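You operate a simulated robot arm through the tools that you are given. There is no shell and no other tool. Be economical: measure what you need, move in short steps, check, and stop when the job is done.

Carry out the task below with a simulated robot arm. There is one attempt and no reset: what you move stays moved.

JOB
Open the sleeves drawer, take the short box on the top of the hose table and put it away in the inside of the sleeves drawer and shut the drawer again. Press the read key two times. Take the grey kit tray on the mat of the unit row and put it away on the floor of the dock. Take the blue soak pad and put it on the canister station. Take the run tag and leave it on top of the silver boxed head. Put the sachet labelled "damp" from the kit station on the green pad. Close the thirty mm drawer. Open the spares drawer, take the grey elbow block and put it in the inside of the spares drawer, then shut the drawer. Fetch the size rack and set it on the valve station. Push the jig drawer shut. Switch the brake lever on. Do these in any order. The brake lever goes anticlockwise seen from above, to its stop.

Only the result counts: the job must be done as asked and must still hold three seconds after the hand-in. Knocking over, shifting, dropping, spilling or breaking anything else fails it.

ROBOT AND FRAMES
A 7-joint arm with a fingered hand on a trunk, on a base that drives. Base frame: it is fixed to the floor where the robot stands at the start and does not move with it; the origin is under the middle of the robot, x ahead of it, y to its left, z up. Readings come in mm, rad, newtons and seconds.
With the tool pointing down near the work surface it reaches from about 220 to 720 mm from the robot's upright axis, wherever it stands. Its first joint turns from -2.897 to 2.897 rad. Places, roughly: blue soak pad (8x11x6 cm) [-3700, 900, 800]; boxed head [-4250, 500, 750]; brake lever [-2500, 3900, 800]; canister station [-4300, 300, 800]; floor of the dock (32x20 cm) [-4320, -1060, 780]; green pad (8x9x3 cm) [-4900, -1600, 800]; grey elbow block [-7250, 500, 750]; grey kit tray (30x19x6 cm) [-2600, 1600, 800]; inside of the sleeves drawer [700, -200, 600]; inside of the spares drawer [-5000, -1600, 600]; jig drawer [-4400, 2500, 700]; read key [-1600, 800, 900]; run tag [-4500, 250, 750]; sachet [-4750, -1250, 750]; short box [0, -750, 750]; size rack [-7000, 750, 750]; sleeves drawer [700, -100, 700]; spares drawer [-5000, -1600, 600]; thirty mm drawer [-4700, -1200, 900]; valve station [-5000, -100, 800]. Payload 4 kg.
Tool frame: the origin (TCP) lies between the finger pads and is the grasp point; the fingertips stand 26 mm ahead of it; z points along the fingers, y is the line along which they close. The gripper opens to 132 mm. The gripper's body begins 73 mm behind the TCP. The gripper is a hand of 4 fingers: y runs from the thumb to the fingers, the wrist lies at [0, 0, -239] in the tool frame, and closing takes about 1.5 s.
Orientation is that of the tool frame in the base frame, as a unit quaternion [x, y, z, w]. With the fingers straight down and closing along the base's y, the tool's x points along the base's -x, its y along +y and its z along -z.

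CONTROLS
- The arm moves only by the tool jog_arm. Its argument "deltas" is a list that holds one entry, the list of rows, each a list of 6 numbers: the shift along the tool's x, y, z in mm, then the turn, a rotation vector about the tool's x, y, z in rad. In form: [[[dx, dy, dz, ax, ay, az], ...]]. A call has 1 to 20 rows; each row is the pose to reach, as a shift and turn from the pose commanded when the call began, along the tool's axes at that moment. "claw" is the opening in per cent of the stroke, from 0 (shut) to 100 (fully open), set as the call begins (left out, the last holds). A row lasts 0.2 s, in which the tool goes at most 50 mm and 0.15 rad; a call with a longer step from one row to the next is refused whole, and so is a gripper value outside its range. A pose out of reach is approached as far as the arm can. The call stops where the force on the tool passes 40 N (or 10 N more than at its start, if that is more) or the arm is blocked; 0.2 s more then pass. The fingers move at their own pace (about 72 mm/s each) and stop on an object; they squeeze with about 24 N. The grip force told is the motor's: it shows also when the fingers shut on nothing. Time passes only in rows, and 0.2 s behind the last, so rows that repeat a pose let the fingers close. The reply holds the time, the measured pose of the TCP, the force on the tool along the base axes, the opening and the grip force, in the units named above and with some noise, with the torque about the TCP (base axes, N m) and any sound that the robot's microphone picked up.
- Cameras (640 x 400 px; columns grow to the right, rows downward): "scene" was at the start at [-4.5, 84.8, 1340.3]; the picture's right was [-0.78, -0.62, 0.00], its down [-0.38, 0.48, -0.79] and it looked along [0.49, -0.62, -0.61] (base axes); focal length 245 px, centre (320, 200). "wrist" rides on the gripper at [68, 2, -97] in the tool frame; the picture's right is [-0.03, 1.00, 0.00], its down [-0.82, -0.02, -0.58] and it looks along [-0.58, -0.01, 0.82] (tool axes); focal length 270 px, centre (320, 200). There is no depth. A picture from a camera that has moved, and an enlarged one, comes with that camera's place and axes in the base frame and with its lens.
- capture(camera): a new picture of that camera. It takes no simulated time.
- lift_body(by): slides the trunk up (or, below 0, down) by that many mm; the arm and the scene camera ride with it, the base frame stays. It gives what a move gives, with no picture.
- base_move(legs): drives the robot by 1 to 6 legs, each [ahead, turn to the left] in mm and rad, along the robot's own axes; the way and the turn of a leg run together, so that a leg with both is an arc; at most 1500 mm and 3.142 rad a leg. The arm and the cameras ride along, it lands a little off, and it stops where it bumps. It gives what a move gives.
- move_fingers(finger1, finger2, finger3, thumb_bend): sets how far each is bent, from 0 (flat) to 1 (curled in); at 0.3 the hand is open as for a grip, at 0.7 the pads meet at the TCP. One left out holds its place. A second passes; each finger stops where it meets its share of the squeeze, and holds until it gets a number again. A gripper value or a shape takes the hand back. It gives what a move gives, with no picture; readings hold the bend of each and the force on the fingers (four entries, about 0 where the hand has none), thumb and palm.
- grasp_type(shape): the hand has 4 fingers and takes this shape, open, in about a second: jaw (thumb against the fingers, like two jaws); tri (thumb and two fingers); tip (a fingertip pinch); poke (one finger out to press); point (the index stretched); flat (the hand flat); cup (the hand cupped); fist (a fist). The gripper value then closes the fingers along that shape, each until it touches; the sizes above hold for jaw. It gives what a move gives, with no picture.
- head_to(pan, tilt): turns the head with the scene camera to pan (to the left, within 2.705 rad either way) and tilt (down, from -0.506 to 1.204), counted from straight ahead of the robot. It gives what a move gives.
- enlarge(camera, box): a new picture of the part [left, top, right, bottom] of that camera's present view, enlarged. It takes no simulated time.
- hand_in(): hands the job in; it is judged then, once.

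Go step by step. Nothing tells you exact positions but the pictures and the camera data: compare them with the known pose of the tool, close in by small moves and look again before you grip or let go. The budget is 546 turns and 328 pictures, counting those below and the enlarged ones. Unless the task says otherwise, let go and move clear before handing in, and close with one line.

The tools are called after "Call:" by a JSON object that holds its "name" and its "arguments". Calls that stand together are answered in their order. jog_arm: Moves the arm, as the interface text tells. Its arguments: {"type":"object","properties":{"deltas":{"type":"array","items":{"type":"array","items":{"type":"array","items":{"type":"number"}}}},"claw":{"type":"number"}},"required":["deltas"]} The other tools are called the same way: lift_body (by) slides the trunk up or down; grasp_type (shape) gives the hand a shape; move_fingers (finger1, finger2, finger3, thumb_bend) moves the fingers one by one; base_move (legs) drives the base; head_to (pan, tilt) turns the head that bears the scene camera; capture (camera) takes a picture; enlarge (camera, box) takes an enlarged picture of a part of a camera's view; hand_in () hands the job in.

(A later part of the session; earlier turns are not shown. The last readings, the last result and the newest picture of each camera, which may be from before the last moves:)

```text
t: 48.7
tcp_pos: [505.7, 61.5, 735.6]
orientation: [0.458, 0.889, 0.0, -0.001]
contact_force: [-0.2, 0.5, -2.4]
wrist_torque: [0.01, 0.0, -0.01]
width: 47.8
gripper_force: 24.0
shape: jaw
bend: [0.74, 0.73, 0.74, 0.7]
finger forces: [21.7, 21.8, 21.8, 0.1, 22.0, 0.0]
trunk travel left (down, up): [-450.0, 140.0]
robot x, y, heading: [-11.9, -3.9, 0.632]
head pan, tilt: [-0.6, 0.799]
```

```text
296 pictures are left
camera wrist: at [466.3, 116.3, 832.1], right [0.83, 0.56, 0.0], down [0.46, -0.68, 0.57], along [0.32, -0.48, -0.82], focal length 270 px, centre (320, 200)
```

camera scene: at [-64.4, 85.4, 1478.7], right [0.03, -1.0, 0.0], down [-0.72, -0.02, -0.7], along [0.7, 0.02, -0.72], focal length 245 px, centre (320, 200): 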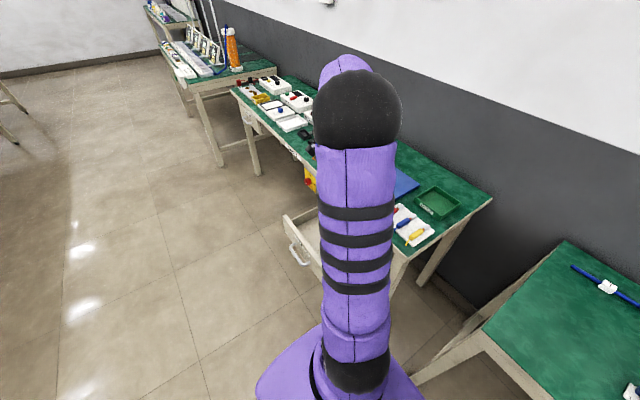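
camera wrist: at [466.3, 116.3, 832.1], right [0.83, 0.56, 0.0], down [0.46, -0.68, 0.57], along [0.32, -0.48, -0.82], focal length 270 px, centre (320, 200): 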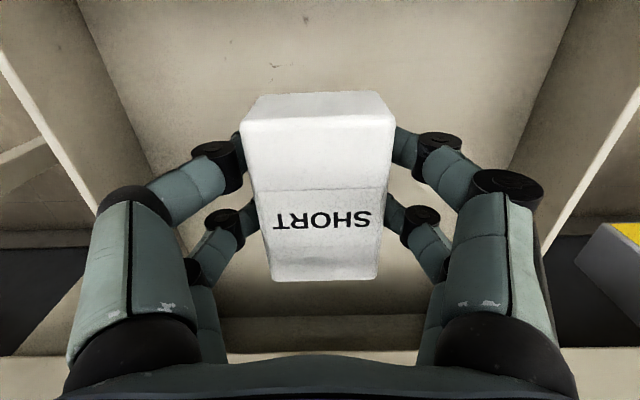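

It is clear inside the drawer, so I'll lower until the box touches the floor.

Call:
{"name": "jog_arm", "arguments": {"deltas": [[[0, 0, 20, 0, 0, 0], [0, 0, 40, 0, 0, 0], [0, 0, 55, 0, 0, 0], [0, 0, 65, 0, 0, 0], [0, 0, 75, 0, 0, 0], [0, 0, 85, 0, 0, 0], [0, 0, 95, 0, 0, 0], [0, 0, 105, 0, 0, 0], [0, 0, 115, 0, 0, 0]]]}}

Call:
{"name": "capture", "arguments": {"camera": "wrist"}}

```text
t: 49.8
tcp_pos: [506.5, 60.7, 677.4]
orientation: [0.457, 0.889, 0.003, 0.004]
contact_force: [-7.8, -3.0, 30.6]
wrist_torque: [-0.15, 0.46, 0.05]
width: 50.0
gripper_force: 24.2
shape: jaw
bend: [0.74, 0.74, 0.74, 0.71]
finger forces: [24.0, 23.6, 26.8, 0.1, 28.2, 0.0]
trunk travel left (down, up): [-450.0, 140.0]
robot x, y, heading: [-8.5, -7.3, 0.634]
head pan, tilt: [-0.6, 0.799]
stopped in row 5: the force on the tool passed its limit (the readings are from after the stop); the commanded pose is now the measured one
```

```text
295 pictures are left
camera wrist: at [466.4, 116.5, 773.8], right [0.83, 0.56, 0.01], down [0.45, -0.68, 0.58], along [0.33, -0.48, -0.81], focal length 270 px, centre (320, 200)
```

wrist: 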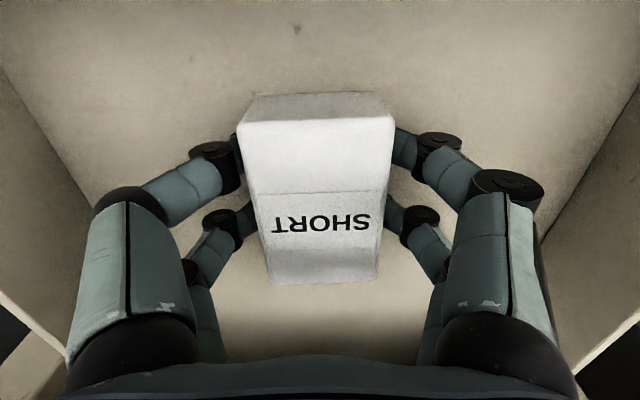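

The box is on the drawer floor. I'll let go, rise, and swing to the front of the drawer.

Call:
{"name": "jog_arm", "arguments": {"deltas": [[[0, 0, 0, 0, 0, 0], [0, 0, 0, 0, 0, 0], [0, 0, 0, 0, 0, 0], [0, 0, -20, 0, 0, 0], [0, 0, -60, 0, 0, 0], [0, 0, -105, 0, 0, 0], [0, 0, -150, 0, 0, 0], [0, 0, -195, 0, 0, 0], [0, 0, -240, 0, 0, 0], [0, 0, -285, 0, 0, 0], [0, 0, -325, 0, 0, 0]]], "claw": 75}}

Call:
{"name": "capture", "arguments": {"camera": "wrist"}}

Call:
{"name": "jog_arm", "arguments": {"deltas": [[[20, -1, 0, 0, 0, -0.14], [40, -2, 0, 0, 0, -0.28], [60, -3, 0, 0, 0, -0.42], [80, -4, 0, 0, 0, -0.56], [100, -5, 0, 0, 0, -0.7], [120, -6, 0, 0, 0, -0.84], [140, -6, 0, 0, 0, -0.98], [160, -7, 0, 0, 0, -1.12], [180, -8, 0, 0, 0, -1.26], [200, -9, 0, 0, 0, -1.4], [220, -9, 0, 0, 0, -1.53]]], "claw": 50}}

```text
t: 52.2
tcp_pos: [504.4, 62.3, 1001.0]
orientation: [0.457, 0.89, 0.002, 0.001]
contact_force: [0.1, 0.5, 0.3]
wrist_torque: [0.0, 0.02, -0.01]
width: 98.6
gripper_force: 0.1
shape: jaw
bend: [0.64, 0.64, 0.64, 0.51]
finger forces: [0.1, 0.0, 0.1, 0.0, 0.0, 0.0]
trunk travel left (down, up): [-450.0, 140.0]
robot x, y, heading: [-7.5, -5.3, 0.63]
head pan, tilt: [-0.6, 0.799]
```

```text
294 pictures are left
camera wrist: at [465.3, 117.5, 1097.5], right [0.83, 0.56, 0.01], down [0.46, -0.68, 0.58], along [0.33, -0.48, -0.82], focal length 270 px, centre (320, 200)
```

wrist: 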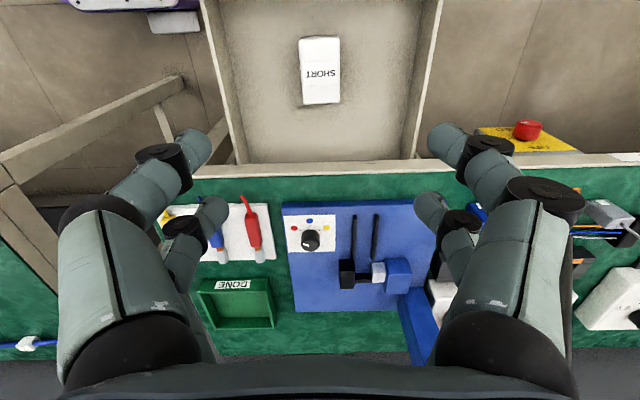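

```text
t: 54.6
tcp_pos: [370.9, 235.5, 999.4]
orientation: [-0.287, 0.958, 0.0, 0.002]
contact_force: [0.4, 0.1, 0.7]
wrist_torque: [0.03, 0.02, -0.01]
width: 66.6
gripper_force: 0.1
shape: jaw
bend: [0.73, 0.73, 0.73, 0.7]
finger forces: [0.1, 0.0, 0.1, 0.1, 0.0, 0.0]
trunk travel left (down, up): [-450.0, 140.0]
robot x, y, heading: [-12.7, -5.1, 0.631]
head pan, tilt: [-0.6, 0.799]
```

The box lies in the drawer. Now I'll tilt the hand and lower it in front of the handle to push the drawer shut.

Call:
{"name": "jog_arm", "arguments": {"deltas": [[[0, 10, 30, 0.14, 0, 0], [-1, 20, 60, 0.28, 0, 0], [-2, 30, 90, 0.42, 0, 0], [-2, 40, 120, 0.56, 0, 0], [-3, 50, 150, 0.7, 0, 0], [-3, 60, 180, 0.84, 0, 0], [-4, 60, 210, 0.98, 0, 0], [-4, 50, 240, 1.12, 0, 0], [-5, 45, 270, 1.26, 0, 0], [-5, 38, 303, 1.4, 0, 0]]]}}

Call:
{"name": "capture", "arguments": {"camera": "wrist"}}

Call:
{"name": "capture", "arguments": {"camera": "scene"}}

```text
t: 56.8
tcp_pos: [352.0, 269.8, 694.9]
orientation: [-0.217, 0.732, -0.617, 0.187]
contact_force: [0.1, -0.3, 0.3]
wrist_torque: [-0.02, 0.01, -0.02]
width: 66.1
gripper_force: 0.0
shape: jaw
bend: [0.73, 0.73, 0.73, 0.7]
finger forces: [0.0, 0.0, 0.0, 0.0, 0.0, 0.0]
trunk travel left (down, up): [-450.0, 140.0]
robot x, y, heading: [-6.0, -4.0, 0.635]
head pan, tilt: [-0.6, 0.799]
```

```text
293 pictures are left
camera wrist: at [242.4, 311.3, 709.0], right [-0.07, 0.16, -0.99], down [0.37, 0.92, 0.12], along [0.93, -0.36, -0.12], focal length 270 px, centre (320, 200)
```

wrist: 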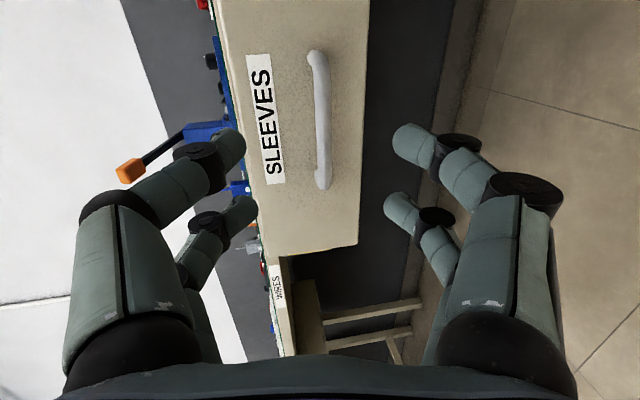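

```text
292 pictures are left
camera scene: at [-64.7, 85.2, 1478.9], right [0.03, -1.0, 0.0], down [-0.72, -0.02, -0.7], along [0.7, 0.02, -0.72], focal length 245 px, centre (320, 200)
```

scene: 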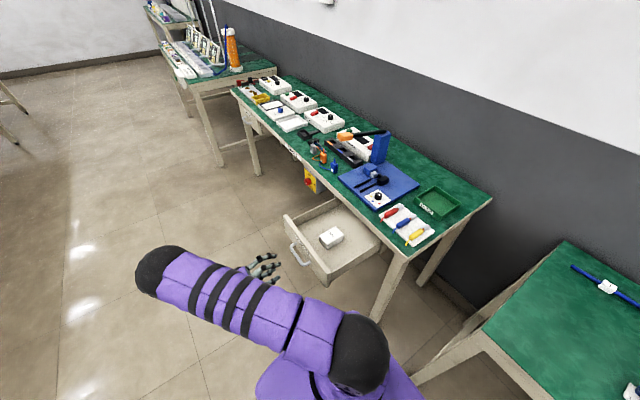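

The drawer front is squarely ahead; I'll push in along the drawer axis.

Call:
{"name": "jog_arm", "arguments": {"deltas": [[[0, -7, 40, 0, 0, 0], [0, -14, 80, 0, 0, 0], [1, -17, 100, 0, 0, 0], [2, -22, 130, 0, 0, 0], [3, -27, 160, 0, 0, 0], [4, -32, 190, 0, 0, 0], [5, -37, 220, 0, 0, 0], [6, -42, 250, 0, 0, 0], [7, -48, 280, 0, 0, 0], [8, -53, 310, 0, 0, 0], [9, -56, 330, 0, 0, 0], [10, -58, 345, 0, 0, 0]]]}}

Call:
{"name": "capture", "arguments": {"camera": "scene"}}

```text
t: 59.3
tcp_pos: [529.9, -15.9, 694.1]
orientation: [-0.219, 0.734, -0.615, 0.188]
contact_force: [-17.5, 15.3, 4.9]
wrist_torque: [-0.66, -0.77, 0.08]
width: 65.8
gripper_force: 0.0
shape: jaw
bend: [0.73, 0.73, 0.75, 0.7]
finger forces: [0.0, 0.1, 16.8, 0.0, 6.1, 0.0]
trunk travel left (down, up): [-450.0, 140.0]
robot x, y, heading: [-9.1, -2.8, 0.629]
head pan, tilt: [-0.6, 0.799]
stopped in row 12: the force on the tool passed its limit (the readings are from after the stop); the commanded pose is now the measured one
```

```text
291 pictures are left
camera scene: at [-66.6, 86.6, 1478.7], right [0.03, -1.0, 0.0], down [-0.72, -0.02, -0.7], along [0.7, 0.02, -0.72], focal length 245 px, centre (320, 200)
```

scene: 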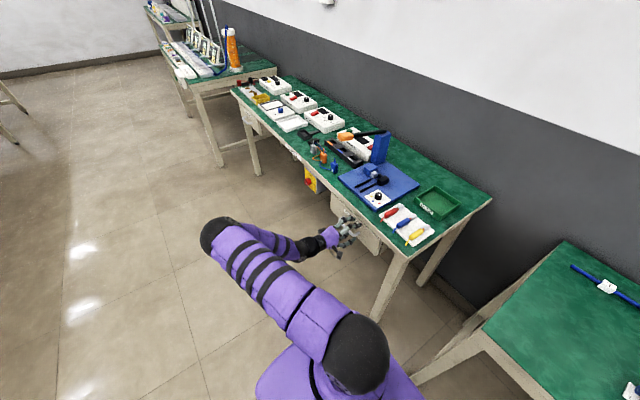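

The drawer is back at its shut position. I'll retreat, stow the arm tool-down, and head across the aisle to the read key.

Call:
{"name": "jog_arm", "arguments": {"deltas": [[[0, 5, -30, 0, 0, 0], [0, 10, -70, 0, 0, 0], [0, 15, -115, 0, 0, 0], [0, 20, -160, 0, 0, 0], [0, -20, -180, 0, 0, 0], [0, -60, -190, -0.14, 0, 0], [0, -100, -190, -0.28, 0, 0], [0, -140, -190, -0.42, 0, 0], [0, -180, -190, -0.56, 0, 0], [0, -220, -190, -0.7, 0, 0], [0, -260, -190, -0.84, 0, 0], [0, -290, -190, -0.98, 0, 0], [0, -320, -190, -1.12, 0, 0], [0, -340, -190, -1.26, 0, 0], [0, -360, -190, -1.4, 0, 0]]]}}

Call:
{"name": "capture", "arguments": {"camera": "scene"}}

```text
t: 62.5
tcp_pos: [458.5, 84.3, 1080.6]
orientation: [-0.288, 0.957, 0.002, 0.003]
contact_force: [0.5, 0.1, 0.1]
wrist_torque: [0.0, -0.02, 0.02]
width: 66.1
gripper_force: 0.0
shape: jaw
bend: [0.73, 0.73, 0.73, 0.7]
finger forces: [0.0, 0.0, 0.1, 0.0, 0.0, 0.0]
trunk travel left (down, up): [-450.0, 140.0]
robot x, y, heading: [-7.0, -6.5, 0.632]
head pan, tilt: [-0.6, 0.799]
```

```text
290 pictures are left
camera scene: at [-64.6, 85.3, 1478.7], right [0.03, -1.0, 0.0], down [-0.72, -0.02, -0.7], along [0.7, 0.02, -0.72], focal length 245 px, centre (320, 200)
```

scene: 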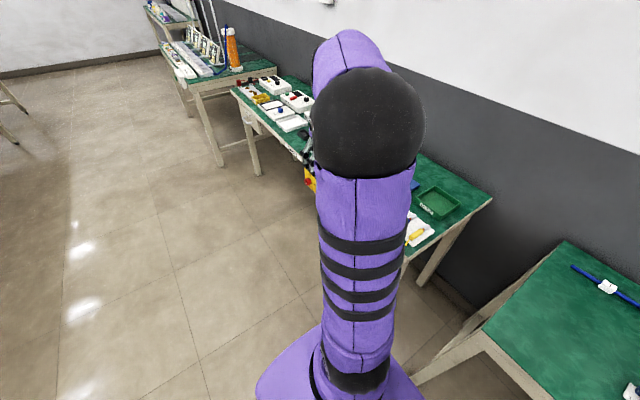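

The drawer is shut. Now I'll drive across to stand in front of the read key, facing down the aisle with the island on my right.

Call:
{"name": "base_move", "arguments": {"legs": [[0, 2.31], [1225, 0], [0, 0.83]]}}

Call:
{"name": "head_to", "arguments": {"pan": -1.4, "tilt": 0.6}}

Call:
{"name": "capture", "arguments": {"camera": "scene"}}

```text
t: 65.1
tcp_pos: [323.6, 336.6, 1082.9]
orientation: [-0.563, 0.827, 0.003, 0.002]
contact_force: [-0.2, -0.4, -0.5]
wrist_torque: [-0.03, -0.03, 0.04]
width: 65.9
gripper_force: 0.0
shape: jaw
bend: [0.73, 0.73, 0.73, 0.7]
finger forces: [0.0, 0.1, 0.0, 0.0, 0.0, 0.0]
trunk travel left (down, up): [-450.0, 140.0]
robot x, y, heading: [-3.5, -6.8, 1.24]
head pan, tilt: [-0.6, 0.799]
stopped in leg 1: the robot was blocked; the commanded pose is now the measured one
```

```text
t: 66.2
tcp_pos: [322.8, 337.2, 1080.9]
orientation: [-0.563, 0.827, 0.002, 0.003]
contact_force: [0.2, -0.4, 0.0]
wrist_torque: [-0.01, -0.03, 0.0]
width: 66.3
gripper_force: 0.1
shape: jaw
bend: [0.73, 0.73, 0.73, 0.7]
finger forces: [0.0, 0.0, 0.0, 0.1, 0.0, 0.1]
trunk travel left (down, up): [-450.0, 140.0]
robot x, y, heading: [-7.3, -2.6, 1.241]
head pan, tilt: [-1.4, 0.6]
```

```text
289 pictures are left
camera scene: at [-83.4, -25.6, 1495.6], right [-0.16, -0.99, 0.0], down [-0.56, 0.09, -0.82], along [0.81, -0.13, -0.57], focal length 245 px, centre (320, 200)
```

scene: 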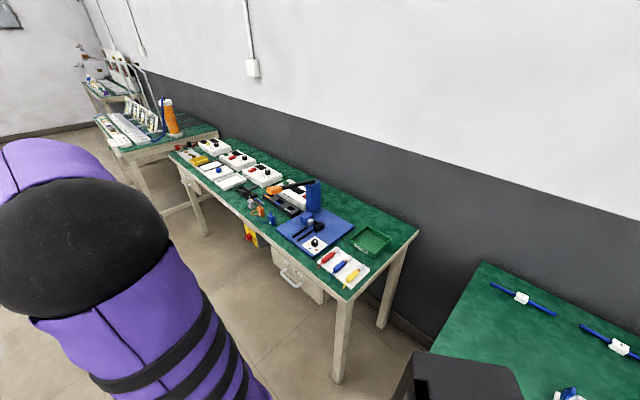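

The base's rear was blocked by the hose table while turning, and nothing appears shifted. I'll drive ahead to get clear before turning further.

Call:
{"name": "base_move", "arguments": {"legs": [[550, 0]]}}

Call:
{"name": "capture", "arguments": {"camera": "scene"}}

```text
t: 69.4
tcp_pos: [502.1, 857.5, 1081.3]
orientation: [-0.564, 0.826, 0.003, 0.003]
contact_force: [0.0, -0.1, 0.1]
wrist_torque: [-0.05, -0.03, -0.03]
width: 66.0
gripper_force: 0.1
shape: jaw
bend: [0.73, 0.73, 0.73, 0.7]
finger forces: [0.1, 0.0, 0.0, 0.1, 0.0, 0.0]
trunk travel left (down, up): [-450.0, 140.0]
robot x, y, heading: [171.6, 516.8, 1.24]
head pan, tilt: [-1.4, 0.6]
```

```text
288 pictures are left
camera scene: at [96.6, 495.1, 1495.6], right [-0.16, -0.99, 0.0], down [-0.56, 0.09, -0.83], along [0.81, -0.13, -0.56], focal length 245 px, centre (320, 200)
```

scene: 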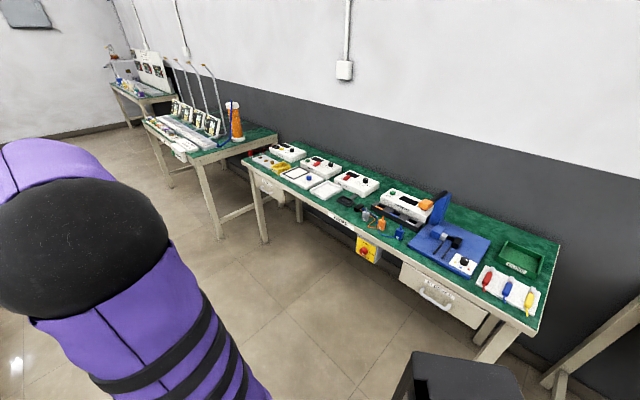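

I'm clear of the tables now. I'll turn and drive toward the read key.

Call:
{"name": "base_move", "arguments": {"legs": [[0, 2.12], [1379, 0], [0, 0.4]]}}

Call:
{"name": "head_to", "arguments": {"pan": -1.3, "tilt": 0.5}}

Call:
{"name": "capture", "arguments": {"camera": "scene"}}

```text
t: 82.4
tcp_pos: [-1616.7, 136.2, 1081.0]
orientation: [0.958, 0.286, -0.003, 0.001]
contact_force: [-0.9, -0.4, -0.1]
wrist_torque: [-0.01, 0.0, 0.02]
width: 66.0
gripper_force: 0.0
shape: jaw
bend: [0.73, 0.73, 0.73, 0.7]
finger forces: [0.0, 0.0, 0.0, 0.0, 0.1, 0.0]
trunk travel left (down, up): [-450.0, 140.0]
robot x, y, heading: [-1148.4, 221.4, -2.518]
head pan, tilt: [-1.4, 0.6]
```

```text
t: 83.1
tcp_pos: [-1617.3, 135.7, 1081.9]
orientation: [0.958, 0.285, -0.004, 0.002]
contact_force: [0.2, -0.2, 0.3]
wrist_torque: [-0.01, -0.02, -0.02]
width: 66.0
gripper_force: 0.1
shape: jaw
bend: [0.73, 0.73, 0.73, 0.7]
finger forces: [0.0, 0.1, 0.0, 0.1, 0.1, 0.0]
trunk travel left (down, up): [-450.0, 140.0]
robot x, y, heading: [-1153.4, 220.0, -2.519]
head pan, tilt: [-1.3, 0.499]
```

```text
287 pictures are left
camera scene: at [-1080.2, 189.1, 1504.7], right [0.63, 0.78, 0.0], down [0.37, -0.3, -0.88], along [-0.68, 0.55, -0.48], focal length 245 px, centre (320, 200)
```

scene: 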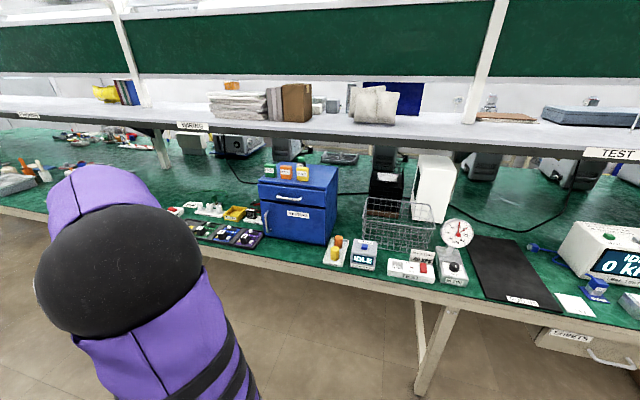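

I'm facing the island. I'll zoom on the devices to find the read key.

Call:
{"name": "enlarge", "arguments": {"camera": "scene", "box": [310, 200, 480, 306]}}

Call:
{"name": "enlarge", "arguments": {"camera": "scene", "box": [470, 200, 640, 306]}}

Call:
{"name": "enlarge", "arguments": {"camera": "scene", "box": [160, 150, 340, 262]}}

```text
3.76 times, centred on (395, 253) of scene
camera zoom: at [-1080.2, 189.1, 1504.7], right [0.63, 0.78, 0.0], down [0.37, -0.3, -0.88], along [-0.68, 0.55, -0.48], focal length 923 px, centre (38, 0)
```

zoom: 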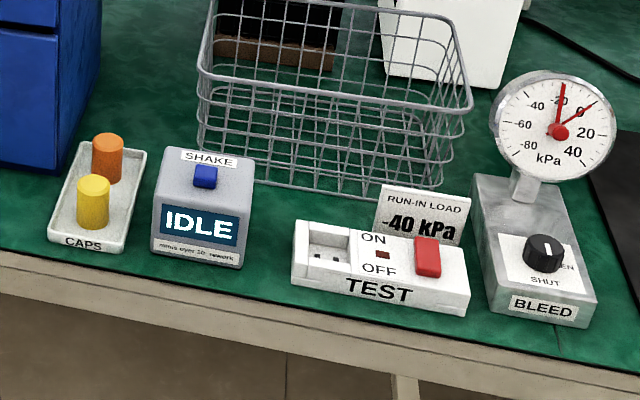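

```text
3.76 times, centred on (555, 253) of scene
camera zoom: at [-1080.2, 189.1, 1504.7], right [0.63, 0.78, 0.0], down [0.37, -0.3, -0.88], along [-0.68, 0.55, -0.48], focal length 923 px, centre (-565, 0)
```

zoom: 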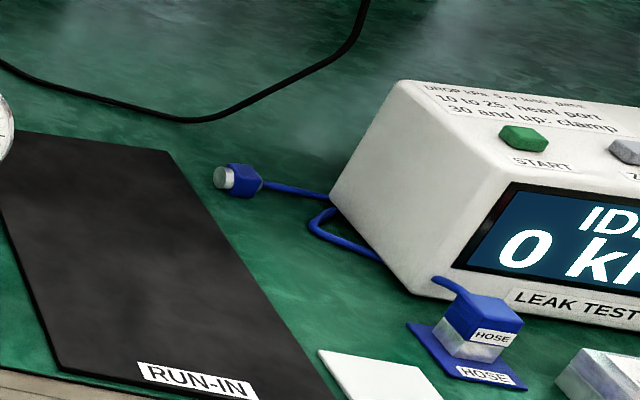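

```text
3.56 times, centred on (250, 206) of scene
camera zoom: at [-1080.2, 189.1, 1504.7], right [0.63, 0.78, 0.0], down [0.37, -0.3, -0.88], along [-0.68, 0.55, -0.48], focal length 872 px, centre (569, 179)
```

zoom: 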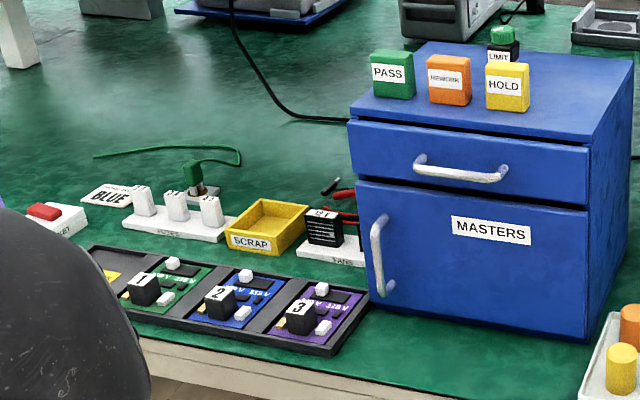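

No key reading "READ" shows yet. I'll zoom further on the small display unit and the devices behind.

Call:
{"name": "enlarge", "arguments": {"camera": "scene", "box": [340, 230, 390, 280]}}

Call:
{"name": "enlarge", "arguments": {"camera": "scene", "box": [330, 140, 480, 234]}}

Call:
{"name": "enlarge", "arguments": {"camera": "scene", "box": [0, 100, 170, 206]}}

```text
8.00 times, centred on (365, 255) of scene
camera zoom: at [-1080.2, 189.1, 1504.7], right [0.63, 0.78, 0.0], down [0.37, -0.3, -0.88], along [-0.68, 0.55, -0.48], focal length 1961 px, centre (-40, -240)
```

zoom: 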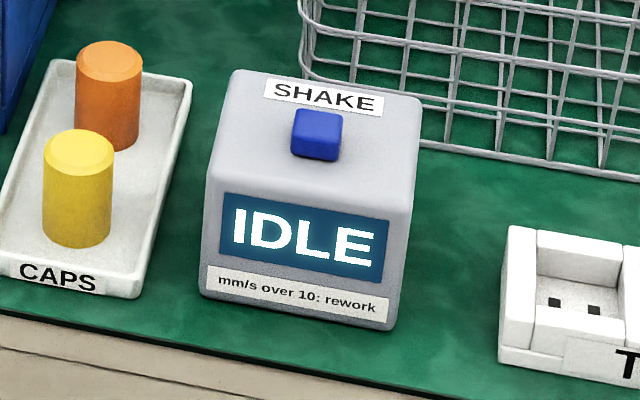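

```text
4.26 times, centred on (405, 187) of scene
camera zoom: at [-1080.2, 189.1, 1504.7], right [0.63, 0.78, 0.0], down [0.37, -0.3, -0.88], along [-0.68, 0.55, -0.48], focal length 1043 px, centre (-42, 255)
```

zoom: 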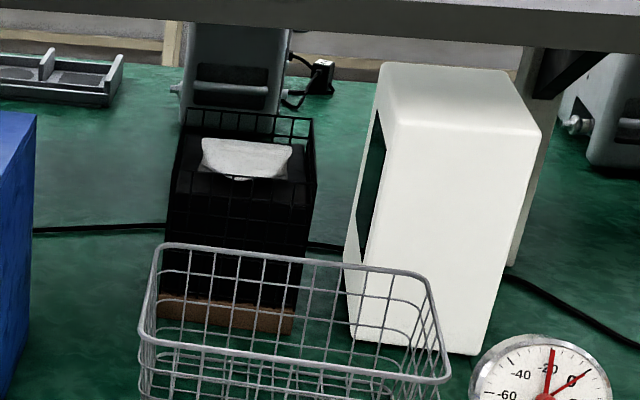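

```text
3.76 times, centred on (85, 153) of scene
camera zoom: at [-1080.2, 189.1, 1504.7], right [0.63, 0.78, 0.0], down [0.37, -0.3, -0.88], along [-0.68, 0.55, -0.48], focal length 923 px, centre (1205, 377)
```

zoom: 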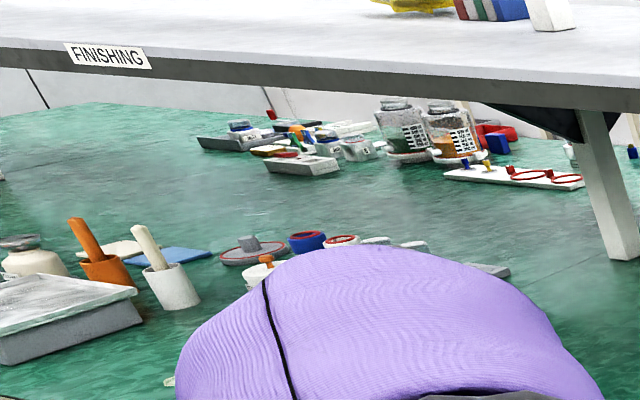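

The unit labelled SHAKE has a single blue key, near (-1558, 803, 878), which matches the read key's place. I'll shift the base about 100 mm closer to the island first.

Call:
{"name": "base_move", "arguments": {"legs": [[0, -0.3], [350, 0], [0, 0.3], [-330, 0]]}}

Call:
{"name": "grasp_type", "arguments": {"shape": "poke"}}

Call:
{"name": "capture", "arguments": {"camera": "wrist"}}

Call:
{"name": "capture", "arguments": {"camera": "scene"}}

```text
t: 89.0
tcp_pos: [-1683.8, 213.7, 1081.3]
orientation: [0.959, 0.285, -0.002, 0.002]
contact_force: [0.0, 0.2, 0.7]
wrist_torque: [0.03, 0.01, -0.01]
width: 66.1
gripper_force: 0.0
shape: jaw
bend: [0.73, 0.73, 0.73, 0.7]
finger forces: [0.1, 0.1, 0.1, 0.1, 0.0, 0.0]
trunk travel left (down, up): [-450.0, 140.0]
robot x, y, heading: [-1218.2, 299.5, -2.526]
head pan, tilt: [-1.3, 0.499]
```

```text
t: 89.9
tcp_pos: [-1684.7, 214.7, 1082.6]
orientation: [0.959, 0.284, -0.003, 0.001]
contact_force: [0.3, 0.0, -0.5]
wrist_torque: [0.0, 0.03, 0.0]
width: 0.0
gripper_force: 0.1
shape: poke
bend: [1.0, 1.0, 1.0, 0.34]
finger forces: [0.1, 0.0, 0.0, 0.1, 0.0, 0.0]
trunk travel left (down, up): [-450.0, 140.0]
robot x, y, heading: [-1217.1, 293.9, -2.529]
head pan, tilt: [-1.3, 0.499]
```

```text
280 pictures are left
camera wrist: at [-1625.0, 249.2, 1177.9], right [0.52, -0.85, 0.0], down [-0.69, -0.42, 0.58], along [-0.5, -0.31, -0.81], focal length 270 px, centre (320, 200)
```

wrist: 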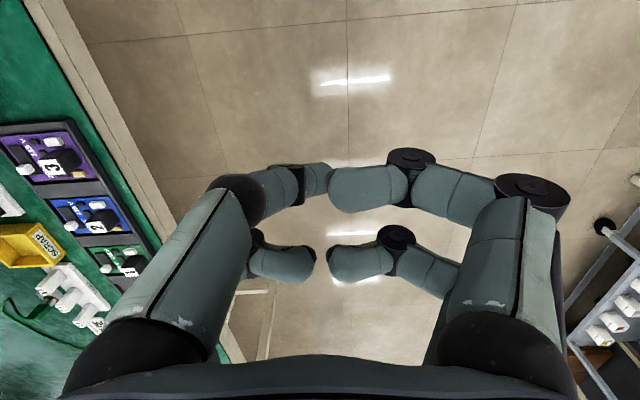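

```text
279 pictures are left
camera scene: at [-1147.8, 265.5, 1504.7], right [0.63, 0.78, 0.0], down [0.37, -0.3, -0.88], along [-0.68, 0.55, -0.48], focal length 245 px, centre (320, 200)
```

scene: 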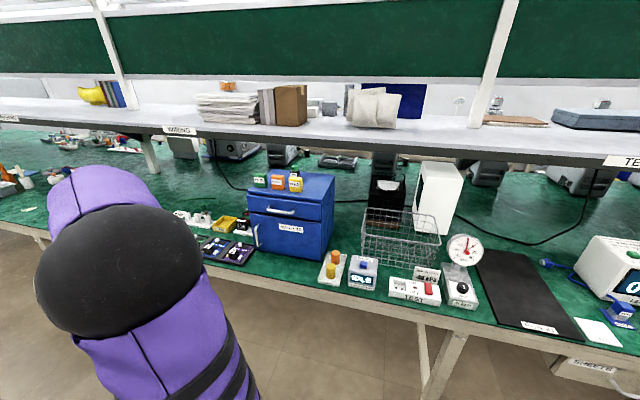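

The base is closer now. I'll zoom on the key from here to fix its place.

Call:
{"name": "enlarge", "arguments": {"camera": "scene", "box": [338, 240, 390, 292]}}

```text
7.69 times, centred on (364, 266) of scene
camera zoom: at [-1147.8, 265.5, 1504.7], right [0.63, 0.78, 0.0], down [0.37, -0.3, -0.88], along [-0.68, 0.55, -0.48], focal length 1885 px, centre (-18, -308)
```

zoom: 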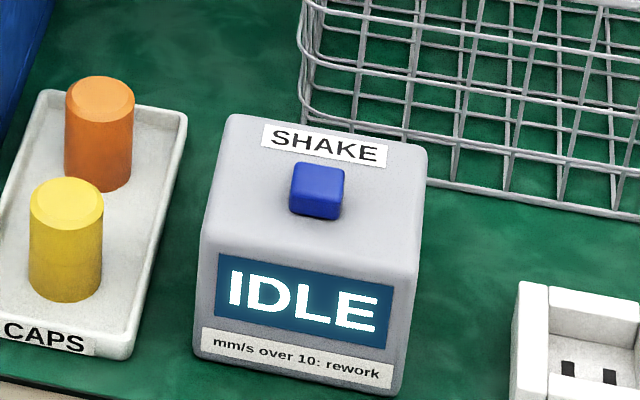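

The key's top is near (-1562, 802, 880). I'll bring the hand above it at z≈1000 and look at the fingers and key together.

Call:
{"name": "jog_arm", "arguments": {"deltas": [[[30, -30, 6, 0, 0, 0.11], [61, -61, 12, 0, 0, 0.22], [91, -91, 18, 0, 0, 0.33], [121, -122, 23, 0, 0, 0.45], [151, -152, 29, 0, 0, 0.56], [182, -183, 35, 0, 0, 0.67], [212, -213, 41, 0, 0, 0.78], [242, -243, 47, 0, 0, 0.9], [273, -274, 53, 0, 0, 1.01], [303, -304, 59, 0, 0, 1.12], [333, -335, 64, 0, 0, 1.23], [363, -365, 70, 0, 0, 1.35], [394, -396, 76, 0, 0, 1.46], [424, -426, 82, 0, 0, 1.57]]]}}

Call:
{"name": "capture", "arguments": {"camera": "wrist"}}

Call:
{"name": "capture", "arguments": {"camera": "scene"}}

```text
t: 92.9
tcp_pos: [-1559.3, 801.3, 999.1]
orientation: [0.879, -0.477, -0.001, 0.003]
contact_force: [0.6, 0.5, 0.5]
wrist_torque: [0.02, -0.02, 0.0]
width: 0.1
gripper_force: 0.2
shape: poke
bend: [1.0, 1.0, 1.0, 0.34]
finger forces: [0.0, 0.1, 0.0, 0.0, 0.0, 0.0]
trunk travel left (down, up): [-450.0, 140.0]
robot x, y, heading: [-1213.7, 300.4, -2.524]
head pan, tilt: [-1.3, 0.499]
```

```text
277 pictures are left
camera wrist: at [-1524.5, 742.6, 1095.5], right [-0.85, -0.52, 0.01], down [-0.42, 0.7, 0.58], along [-0.31, 0.49, -0.82], focal length 270 px, centre (320, 200)
```

wrist: 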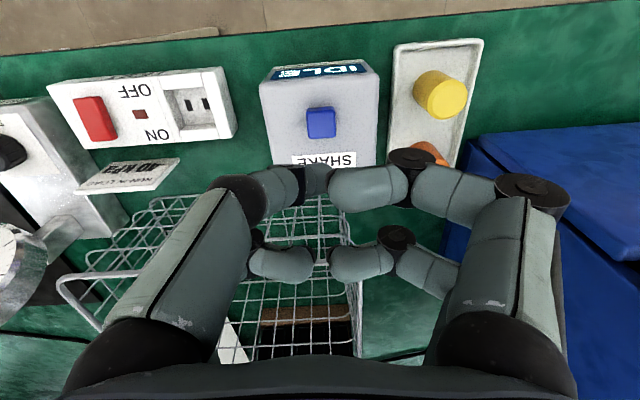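

```text
276 pictures are left
camera scene: at [-1147.8, 265.7, 1504.7], right [0.63, 0.78, 0.0], down [0.37, -0.3, -0.88], along [-0.68, 0.55, -0.48], focal length 245 px, centre (320, 200)
```

scene: 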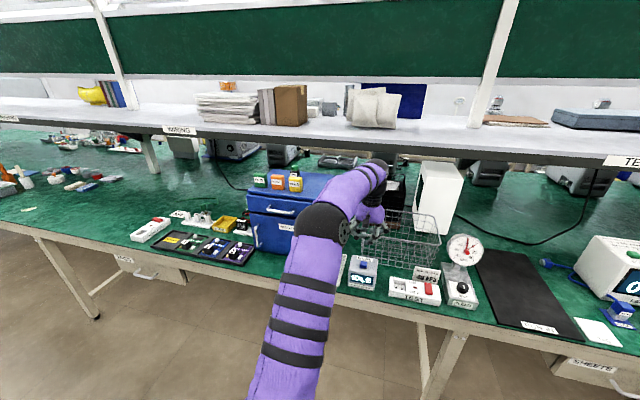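

The key lies directly below the TCP, at about (-1566, 805). The poke shape shows no clearly extended digit, so I'll try the point shape.

Call:
{"name": "grasp_type", "arguments": {"shape": "point"}}

Call:
{"name": "capture", "arguments": {"camera": "wrist"}}

Call:
{"name": "enlarge", "arguments": {"camera": "scene", "box": [310, 180, 430, 255]}}

```text
t: 93.8
tcp_pos: [-1560.6, 800.8, 999.4]
orientation: [0.879, -0.477, -0.002, 0.003]
contact_force: [-0.3, 0.7, -1.6]
wrist_torque: [0.01, 0.0, 0.01]
width: 0.0
gripper_force: 0.2
shape: point
bend: [0.24, 0.99, 1.0, 0.39]
finger forces: [0.1, 0.0, 0.1, 0.1, 0.0, 0.0]
trunk travel left (down, up): [-450.0, 140.0]
robot x, y, heading: [-1217.4, 299.6, -2.526]
head pan, tilt: [-1.3, 0.499]
```

```text
275 pictures are left
camera wrist: at [-1524.6, 742.0, 1095.7], right [-0.85, -0.52, 0.01], down [-0.42, 0.7, 0.58], along [-0.31, 0.49, -0.82], focal length 270 px, centre (320, 200)
```

wrist: 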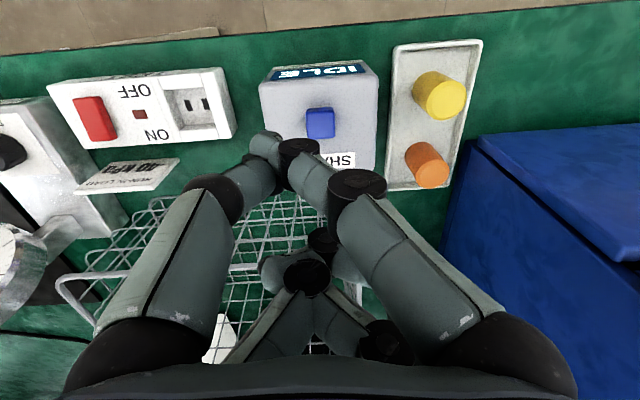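

```text
5.33 times, centred on (370, 218) of scene
camera zoom: at [-1147.8, 265.7, 1504.7], right [0.63, 0.78, 0.0], down [0.37, -0.3, -0.88], along [-0.68, 0.55, -0.48], focal length 1307 px, centre (53, 107)
```

zoom: 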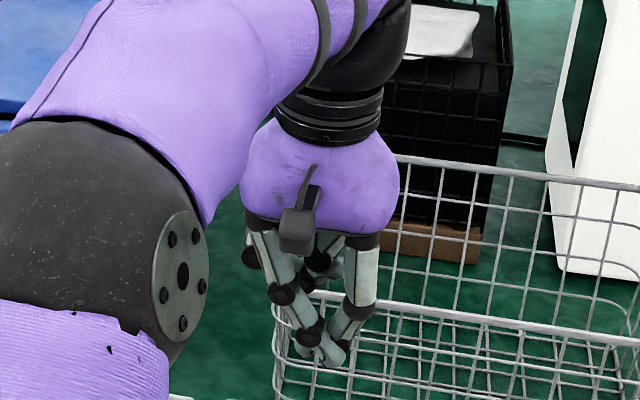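

In the point shape the index tip sits at about tool (14, -26, 30). I'll shift it over the key, go most of the way down, and check.

Call:
{"name": "jog_arm", "arguments": {"deltas": [[[-10, 13, 20, 0, 0, 0], [-20, 27, 40, 0, 0, 0], [-20, 27, 65, 0, 0, 0]]]}}

Call:
{"name": "capture", "arguments": {"camera": "wrist"}}

Call:
{"name": "enlarge", "arguments": {"camera": "scene", "box": [310, 210, 430, 285]}}

```text
t: 94.6
tcp_pos: [-1594.5, 804.9, 931.3]
orientation: [0.879, -0.477, -0.001, 0.002]
contact_force: [1.0, -0.4, 0.1]
wrist_torque: [0.02, -0.02, -0.01]
width: 0.0
gripper_force: 0.0
shape: point
bend: [0.17, 0.99, 1.0, 0.42]
finger forces: [0.2, 0.0, 0.0, 0.0, 0.1, 0.0]
trunk travel left (down, up): [-450.0, 140.0]
robot x, y, heading: [-1217.1, 300.8, -2.519]
head pan, tilt: [-1.3, 0.499]
```

```text
273 pictures are left
camera wrist: at [-1558.4, 745.2, 1028.2], right [-0.85, -0.52, 0.01], down [-0.42, 0.7, 0.58], along [-0.31, 0.49, -0.82], focal length 270 px, centre (320, 200)
```

wrist: 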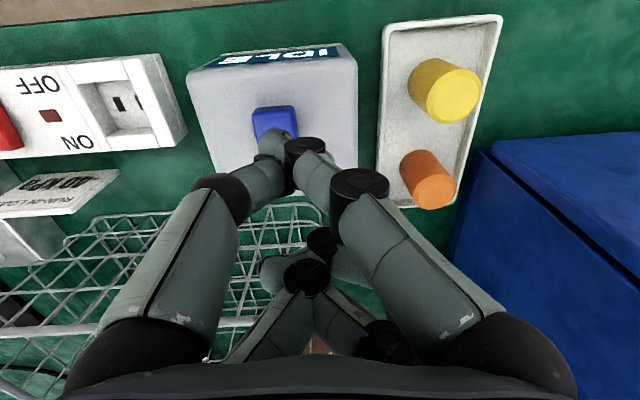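

```text
5.33 times, centred on (370, 248) of scene
camera zoom: at [-1148.0, 265.8, 1504.8], right [0.63, 0.78, 0.0], down [0.37, -0.3, -0.88], along [-0.68, 0.55, -0.48], focal length 1307 px, centre (53, -53)
```

zoom: 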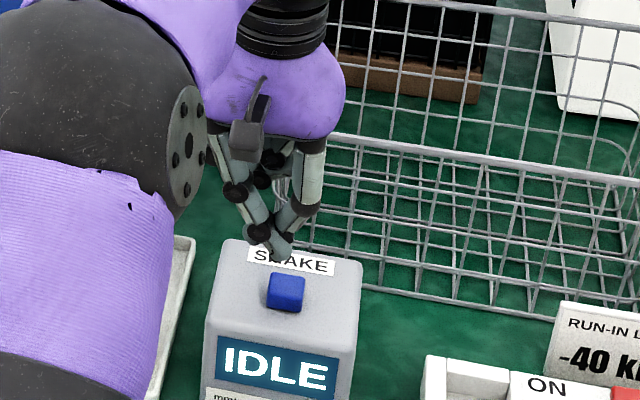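

The tip is nearly above the key. I'll make a small correction and go down in small steps until it clicks.

Call:
{"name": "jog_arm", "arguments": {"deltas": [[[-3, -4, 6, 0, 0, 0], [-3, -4, 12, 0, 0, 0], [-3, -4, 18, 0, 0, 0], [-3, -4, 22, 0, 0, 0]]]}}

Call:
{"name": "enlarge", "arguments": {"camera": "scene", "box": [340, 230, 400, 285]}}

Call:
{"name": "capture", "arguments": {"camera": "wrist"}}

```text
t: 95.6
tcp_pos: [-1592.6, 808.2, 908.9]
orientation: [0.879, -0.478, -0.001, 0.004]
contact_force: [0.0, 0.0, -0.4]
wrist_torque: [-0.02, -0.01, 0.0]
width: 0.0
gripper_force: 0.0
shape: point
bend: [0.12, 0.99, 1.0, 0.43]
finger forces: [0.0, 0.1, 0.0, 0.0, 0.0, 0.1]
trunk travel left (down, up): [-450.0, 140.0]
robot x, y, heading: [-1214.0, 295.1, -2.522]
head pan, tilt: [-1.3, 0.499]
```

```text
7.27 times, centred on (370, 258) of scene
camera zoom: at [-1147.8, 265.7, 1504.7], right [0.63, 0.78, 0.0], down [0.37, -0.3, -0.88], along [-0.68, 0.55, -0.48], focal length 1783 px, centre (-44, -218)
```

zoom: 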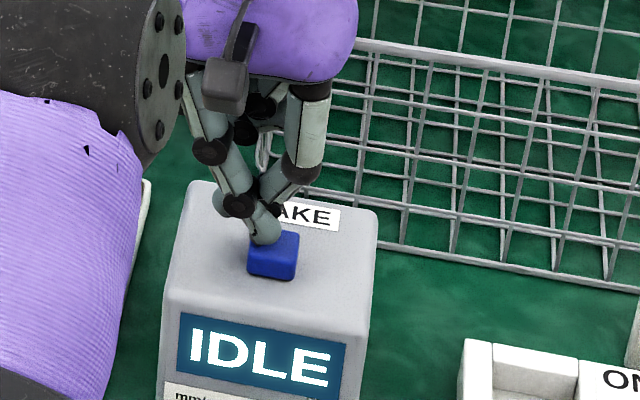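

```text
270 pictures are left
camera wrist: at [-1556.7, 749.3, 1006.2], right [-0.85, -0.52, 0.01], down [-0.42, 0.7, 0.58], along [-0.31, 0.49, -0.82], focal length 270 px, centre (320, 200)
```

wrist: 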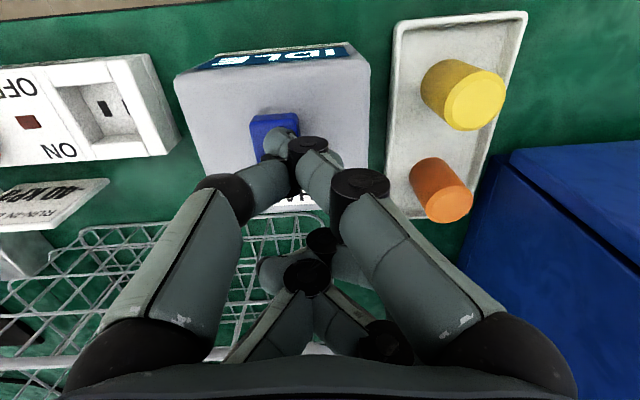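

The tip is just above the key, slightly toward its rear. I'll correct by 3 mm and press.

Call:
{"name": "jog_arm", "arguments": {"deltas": [[[3, -3, 3, 0, 0, 0], [3, -3, 6, 0, 0, 0], [3, -3, 9, 0, 0, 0], [3, -3, 12, 0, 0, 0], [3, -3, 15, 0, 0, 0]]]}}

Call:
{"name": "enlarge", "arguments": {"camera": "scene", "box": [340, 230, 400, 285]}}

```text
t: 96.8
tcp_pos: [-1590.3, 805.5, 897.4]
orientation: [0.879, -0.477, -0.005, 0.003]
contact_force: [-5.7, 1.3, 19.2]
wrist_torque: [-0.09, -0.28, 0.02]
width: 0.0
gripper_force: 0.1
shape: point
bend: [0.18, 0.99, 1.0, 0.45]
finger forces: [0.0, 0.0, 0.0, 0.0, 0.0, 0.1]
trunk travel left (down, up): [-450.0, 140.0]
robot x, y, heading: [-1214.8, 299.6, -2.524]
head pan, tilt: [-1.3, 0.499]
heard: click
```

```text
7.27 times, centred on (370, 258) of scene
camera zoom: at [-1147.6, 264.6, 1505.0], right [0.63, 0.78, 0.0], down [0.37, -0.3, -0.88], along [-0.68, 0.55, -0.48], focal length 1783 px, centre (-44, -218)
```

zoom: 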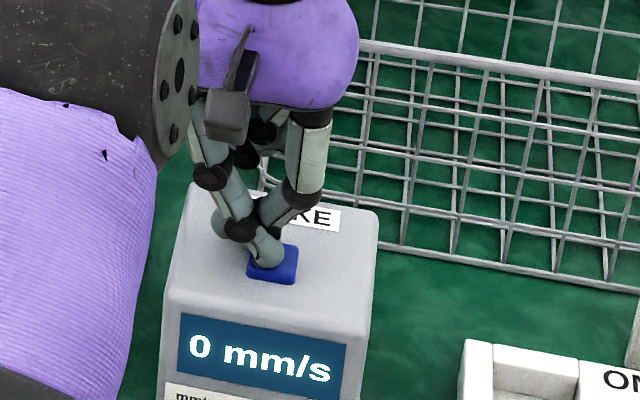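

Click, and the display now reads "0 mm/s", so it is the read key. I'll lift off and press a second time.

Call:
{"name": "jog_arm", "arguments": {"deltas": [[[0, 0, -8, 0, 0, 0], [0, 0, -16, 0, 0, 0], [0, 0, -16, 0, 0, 0], [0, 0, -16, 0, 0, 0]]]}}

Call:
{"name": "enlarge", "arguments": {"camera": "scene", "box": [340, 230, 400, 285]}}

```text
t: 97.8
tcp_pos: [-1588.6, 806.5, 910.9]
orientation: [0.879, -0.478, 0.0, 0.003]
contact_force: [0.7, 0.4, 0.5]
wrist_torque: [-0.01, -0.01, 0.0]
width: 0.1
gripper_force: 0.1
shape: point
bend: [0.11, 0.99, 1.0, 0.44]
finger forces: [0.0, 0.0, 0.0, 0.0, 0.0, 0.0]
trunk travel left (down, up): [-450.0, 140.0]
robot x, y, heading: [-1215.0, 298.3, -2.525]
head pan, tilt: [-1.3, 0.499]
```

```text
7.27 times, centred on (370, 258) of scene
camera zoom: at [-1147.8, 265.7, 1504.7], right [0.63, 0.78, 0.0], down [0.37, -0.3, -0.88], along [-0.68, 0.55, -0.48], focal length 1783 px, centre (-44, -218)
```

zoom: 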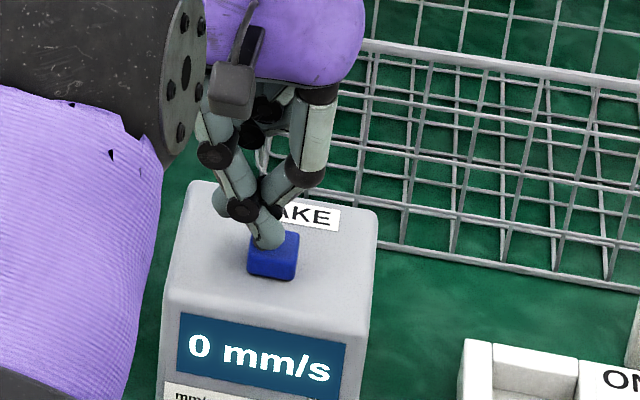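

The key is released. Second press.

Call:
{"name": "jog_arm", "arguments": {"deltas": [[[0, 0, 4, 0, 0, 0], [0, 0, 7, 0, 0, 0], [0, 0, 10, 0, 0, 0], [0, 0, 13, 0, 0, 0], [0, 0, 16, 0, 0, 0]]]}}

Call:
{"name": "jog_arm", "arguments": {"deltas": [[[0, 0, -10, 0, 0, 0], [0, 0, -30, 0, 0, 0], [0, 0, -70, 0, 0, 0], [0, 0, -110, 0, 0, 0], [0, 0, -150, 0, 0, 0], [0, 0, -180, 0, 0, 0]]]}}

Call:
{"name": "enlarge", "arguments": {"camera": "scene", "box": [320, 220, 420, 290]}}

```text
t: 99.0
tcp_pos: [-1588.9, 806.4, 897.9]
orientation: [0.879, -0.477, -0.004, 0.003]
contact_force: [-4.0, -4.7, 20.9]
wrist_torque: [-0.29, -0.43, -0.16]
width: 0.0
gripper_force: 0.0
shape: point
bend: [0.17, 0.99, 1.0, 0.45]
finger forces: [0.0, 0.1, 0.0, 0.0, 0.0, 0.1]
trunk travel left (down, up): [-450.0, 140.0]
robot x, y, heading: [-1211.8, 299.4, -2.518]
head pan, tilt: [-1.3, 0.499]
heard: click
```

```text
t: 100.4
tcp_pos: [-1585.8, 808.4, 1074.6]
orientation: [0.879, -0.477, 0.0, 0.004]
contact_force: [-0.9, -0.3, -0.3]
wrist_torque: [0.02, -0.01, -0.02]
width: 0.0
gripper_force: 0.1
shape: point
bend: [0.12, 0.99, 1.0, 0.45]
finger forces: [0.1, 0.1, 0.0, 0.1, 0.0, 0.1]
trunk travel left (down, up): [-450.0, 140.0]
robot x, y, heading: [-1212.1, 295.2, -2.517]
head pan, tilt: [-1.3, 0.499]
```

```text
5.71 times, centred on (370, 255) of scene
camera zoom: at [-1148.1, 266.1, 1504.7], right [0.63, 0.78, 0.0], down [0.37, -0.3, -0.88], along [-0.68, 0.55, -0.48], focal length 1401 px, centre (34, -114)
```

zoom: 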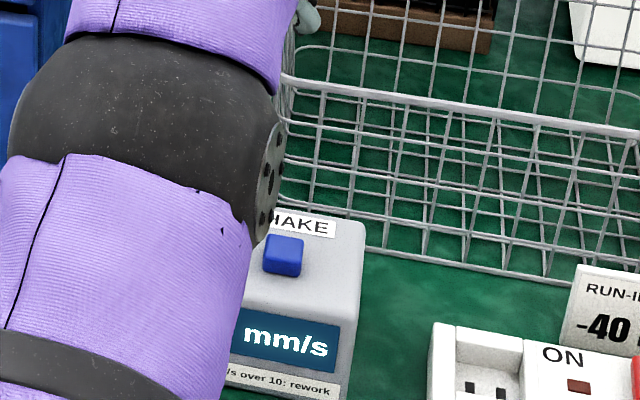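

Two clicks were heard. I'll retract the arm to the front of the robot and look down the aisle before driving.

Call:
{"name": "jog_arm", "arguments": {"deltas": [[[32, 29, 0, 0, 0, -0.11], [64, 58, 0, 0, 0, -0.22], [95, 87, 0, 0, 0, -0.33], [127, 116, 0, 0, 0, -0.45], [159, 145, 0, 0, 0, -0.56], [191, 174, 0, 0, 0, -0.67], [222, 203, 0, 0, 0, -0.78], [254, 232, 0, 0, 0, -0.9], [286, 261, 0, 0, 0, -1.01], [318, 290, 0, 0, 0, -1.12], [350, 319, 0, 0, 0, -1.23], [381, 348, 0, 0, 0, -1.35], [413, 377, 0, 0, 0, -1.46], [445, 406, 0, 0, 0, -1.57]]]}}

Call:
{"name": "grasp_type", "arguments": {"shape": "jaw"}}

Call:
{"name": "head_to", "arguments": {"pan": -0.5, "tilt": 0.2}}

Call:
{"name": "capture", "arguments": {"camera": "scene"}}

Call:
{"name": "head_to", "arguments": {"pan": 0.4, "tilt": 0.3}}

Call:
{"name": "capture", "arguments": {"camera": "scene"}}

```text
t: 103.4
tcp_pos: [-1686.3, 212.9, 1078.2]
orientation: [0.959, 0.284, -0.004, 0.001]
contact_force: [0.3, 0.5, -0.1]
wrist_torque: [-0.02, -0.01, -0.01]
width: 0.1
gripper_force: 0.1
shape: point
bend: [0.11, 0.99, 1.0, 0.45]
finger forces: [0.1, 0.0, 0.1, 0.1, 0.0, 0.1]
trunk travel left (down, up): [-450.0, 140.0]
robot x, y, heading: [-1214.4, 299.4, -2.524]
head pan, tilt: [-1.3, 0.499]
```

```text
t: 104.3
tcp_pos: [-1688.3, 213.3, 1077.8]
orientation: [0.959, 0.283, -0.003, 0.002]
contact_force: [-0.1, 0.2, 0.1]
wrist_torque: [-0.02, 0.0, 0.0]
width: 132.0
gripper_force: 0.0
shape: jaw
bend: [0.3, 0.3, 0.3, 0.3]
finger forces: [0.0, 0.0, 0.0, 0.0, 0.0, 0.0]
trunk travel left (down, up): [-450.0, 140.0]
robot x, y, heading: [-1212.3, 297.8, -2.52]
head pan, tilt: [-1.3, 0.499]
```

```text
t: 105.4
tcp_pos: [-1686.4, 212.7, 1078.4]
orientation: [0.959, 0.284, -0.004, 0.002]
contact_force: [0.3, 0.4, 0.2]
wrist_torque: [0.04, 0.01, -0.02]
width: 131.8
gripper_force: 0.0
shape: jaw
bend: [0.3, 0.3, 0.3, 0.3]
finger forces: [0.0, 0.1, 0.0, 0.0, 0.1, 0.0]
trunk travel left (down, up): [-450.0, 140.0]
robot x, y, heading: [-1216.2, 298.4, -2.524]
head pan, tilt: [-0.499, 0.201]
```

```text
266 pictures are left
camera scene: at [-1169.7, 197.2, 1532.4], right [-0.12, 0.99, 0.0], down [0.2, 0.02, -0.98], along [-0.97, -0.12, -0.2], focal length 245 px, centre (320, 200)
```

scene: 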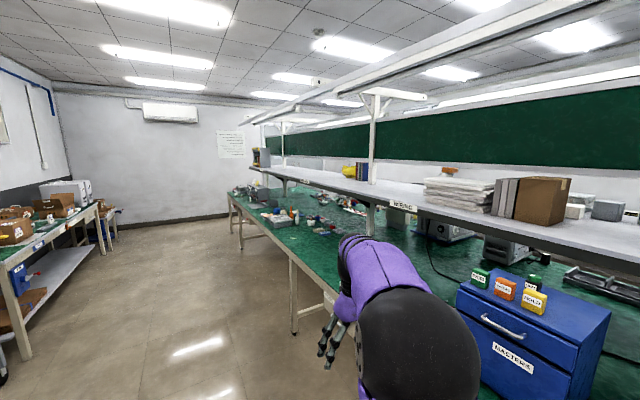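

```text
t: 106.6
tcp_pos: [-1686.6, 213.3, 1077.7]
orientation: [0.959, 0.283, -0.003, 0.002]
contact_force: [0.5, 0.1, 0.5]
wrist_torque: [0.03, -0.01, -0.02]
width: 131.8
gripper_force: 0.2
shape: jaw
bend: [0.3, 0.3, 0.3, 0.3]
finger forces: [0.0, 0.1, 0.1, 0.0, 0.0, 0.0]
trunk travel left (down, up): [-450.0, 140.0]
robot x, y, heading: [-1217.8, 297.4, -2.524]
head pan, tilt: [0.4, 0.3]
```

```text
265 pictures are left
camera scene: at [-1126.2, 128.8, 1523.1], right [-0.85, 0.53, 0.0], down [0.16, 0.25, -0.96], along [-0.5, -0.81, -0.3], focal length 245 px, centre (320, 200)
```

scene: 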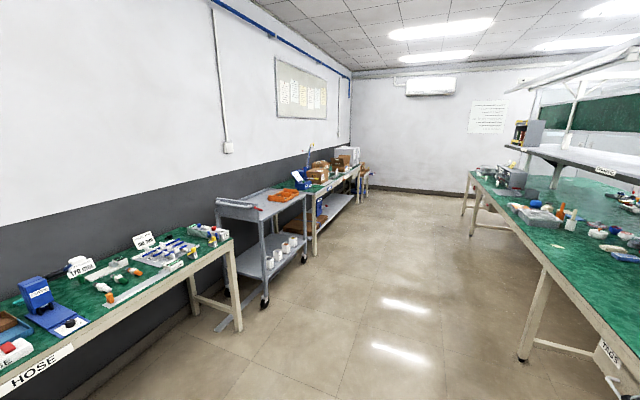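

The aisle is clear. I'll drive about 3.4 m down it, drifting slightly away from the island.

Call:
{"name": "base_move", "arguments": {"legs": [[0, 0.05], [1500, 0], [1500, 0], [400, 0], [0, -0.05]]}}

Call:
{"name": "head_to", "arguments": {"pan": -1.2, "tilt": 0.4}}

Call:
{"name": "capture", "arguments": {"camera": "scene"}}

```text
t: 123.9
tcp_pos: [-4343.5, -1887.9, 1075.7]
orientation: [0.958, 0.286, -0.003, 0.001]
contact_force: [-0.3, -0.5, 0.2]
wrist_torque: [0.03, -0.02, -0.01]
width: 132.1
gripper_force: 0.0
shape: jaw
bend: [0.3, 0.3, 0.3, 0.3]
finger forces: [0.1, 0.0, 0.1, 0.0, 0.0, 0.0]
trunk travel left (down, up): [-450.0, 140.0]
robot x, y, heading: [-3874.5, -1800.0, -2.519]
head pan, tilt: [0.4, 0.3]
```

```text
t: 125.6
tcp_pos: [-4344.4, -1886.6, 1078.1]
orientation: [0.958, 0.286, -0.003, 0.002]
contact_force: [-0.2, 0.0, -0.9]
wrist_torque: [0.03, -0.01, -0.01]
width: 131.7
gripper_force: 0.1
shape: jaw
bend: [0.3, 0.3, 0.3, 0.3]
finger forces: [0.0, 0.0, 0.0, 0.1, 0.1, 0.0]
trunk travel left (down, up): [-450.0, 140.0]
robot x, y, heading: [-3871.0, -1798.0, -2.523]
head pan, tilt: [-1.201, 0.4]
```

```text
264 pictures are left
camera scene: at [-3811.9, -1838.8, 1513.9], right [0.55, 0.84, 0.0], down [0.33, -0.21, -0.92], along [-0.77, 0.5, -0.39], focal length 245 px, centre (320, 200)
```

scene: 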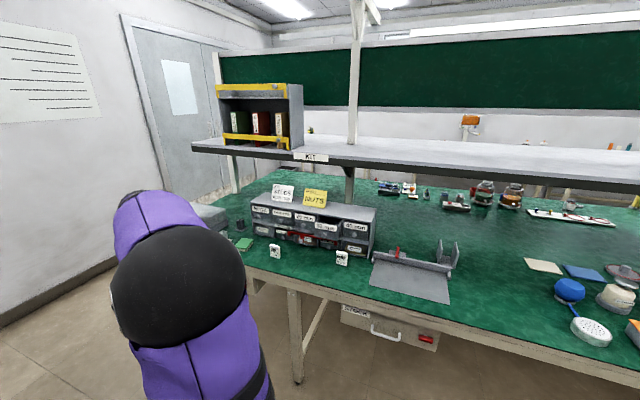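

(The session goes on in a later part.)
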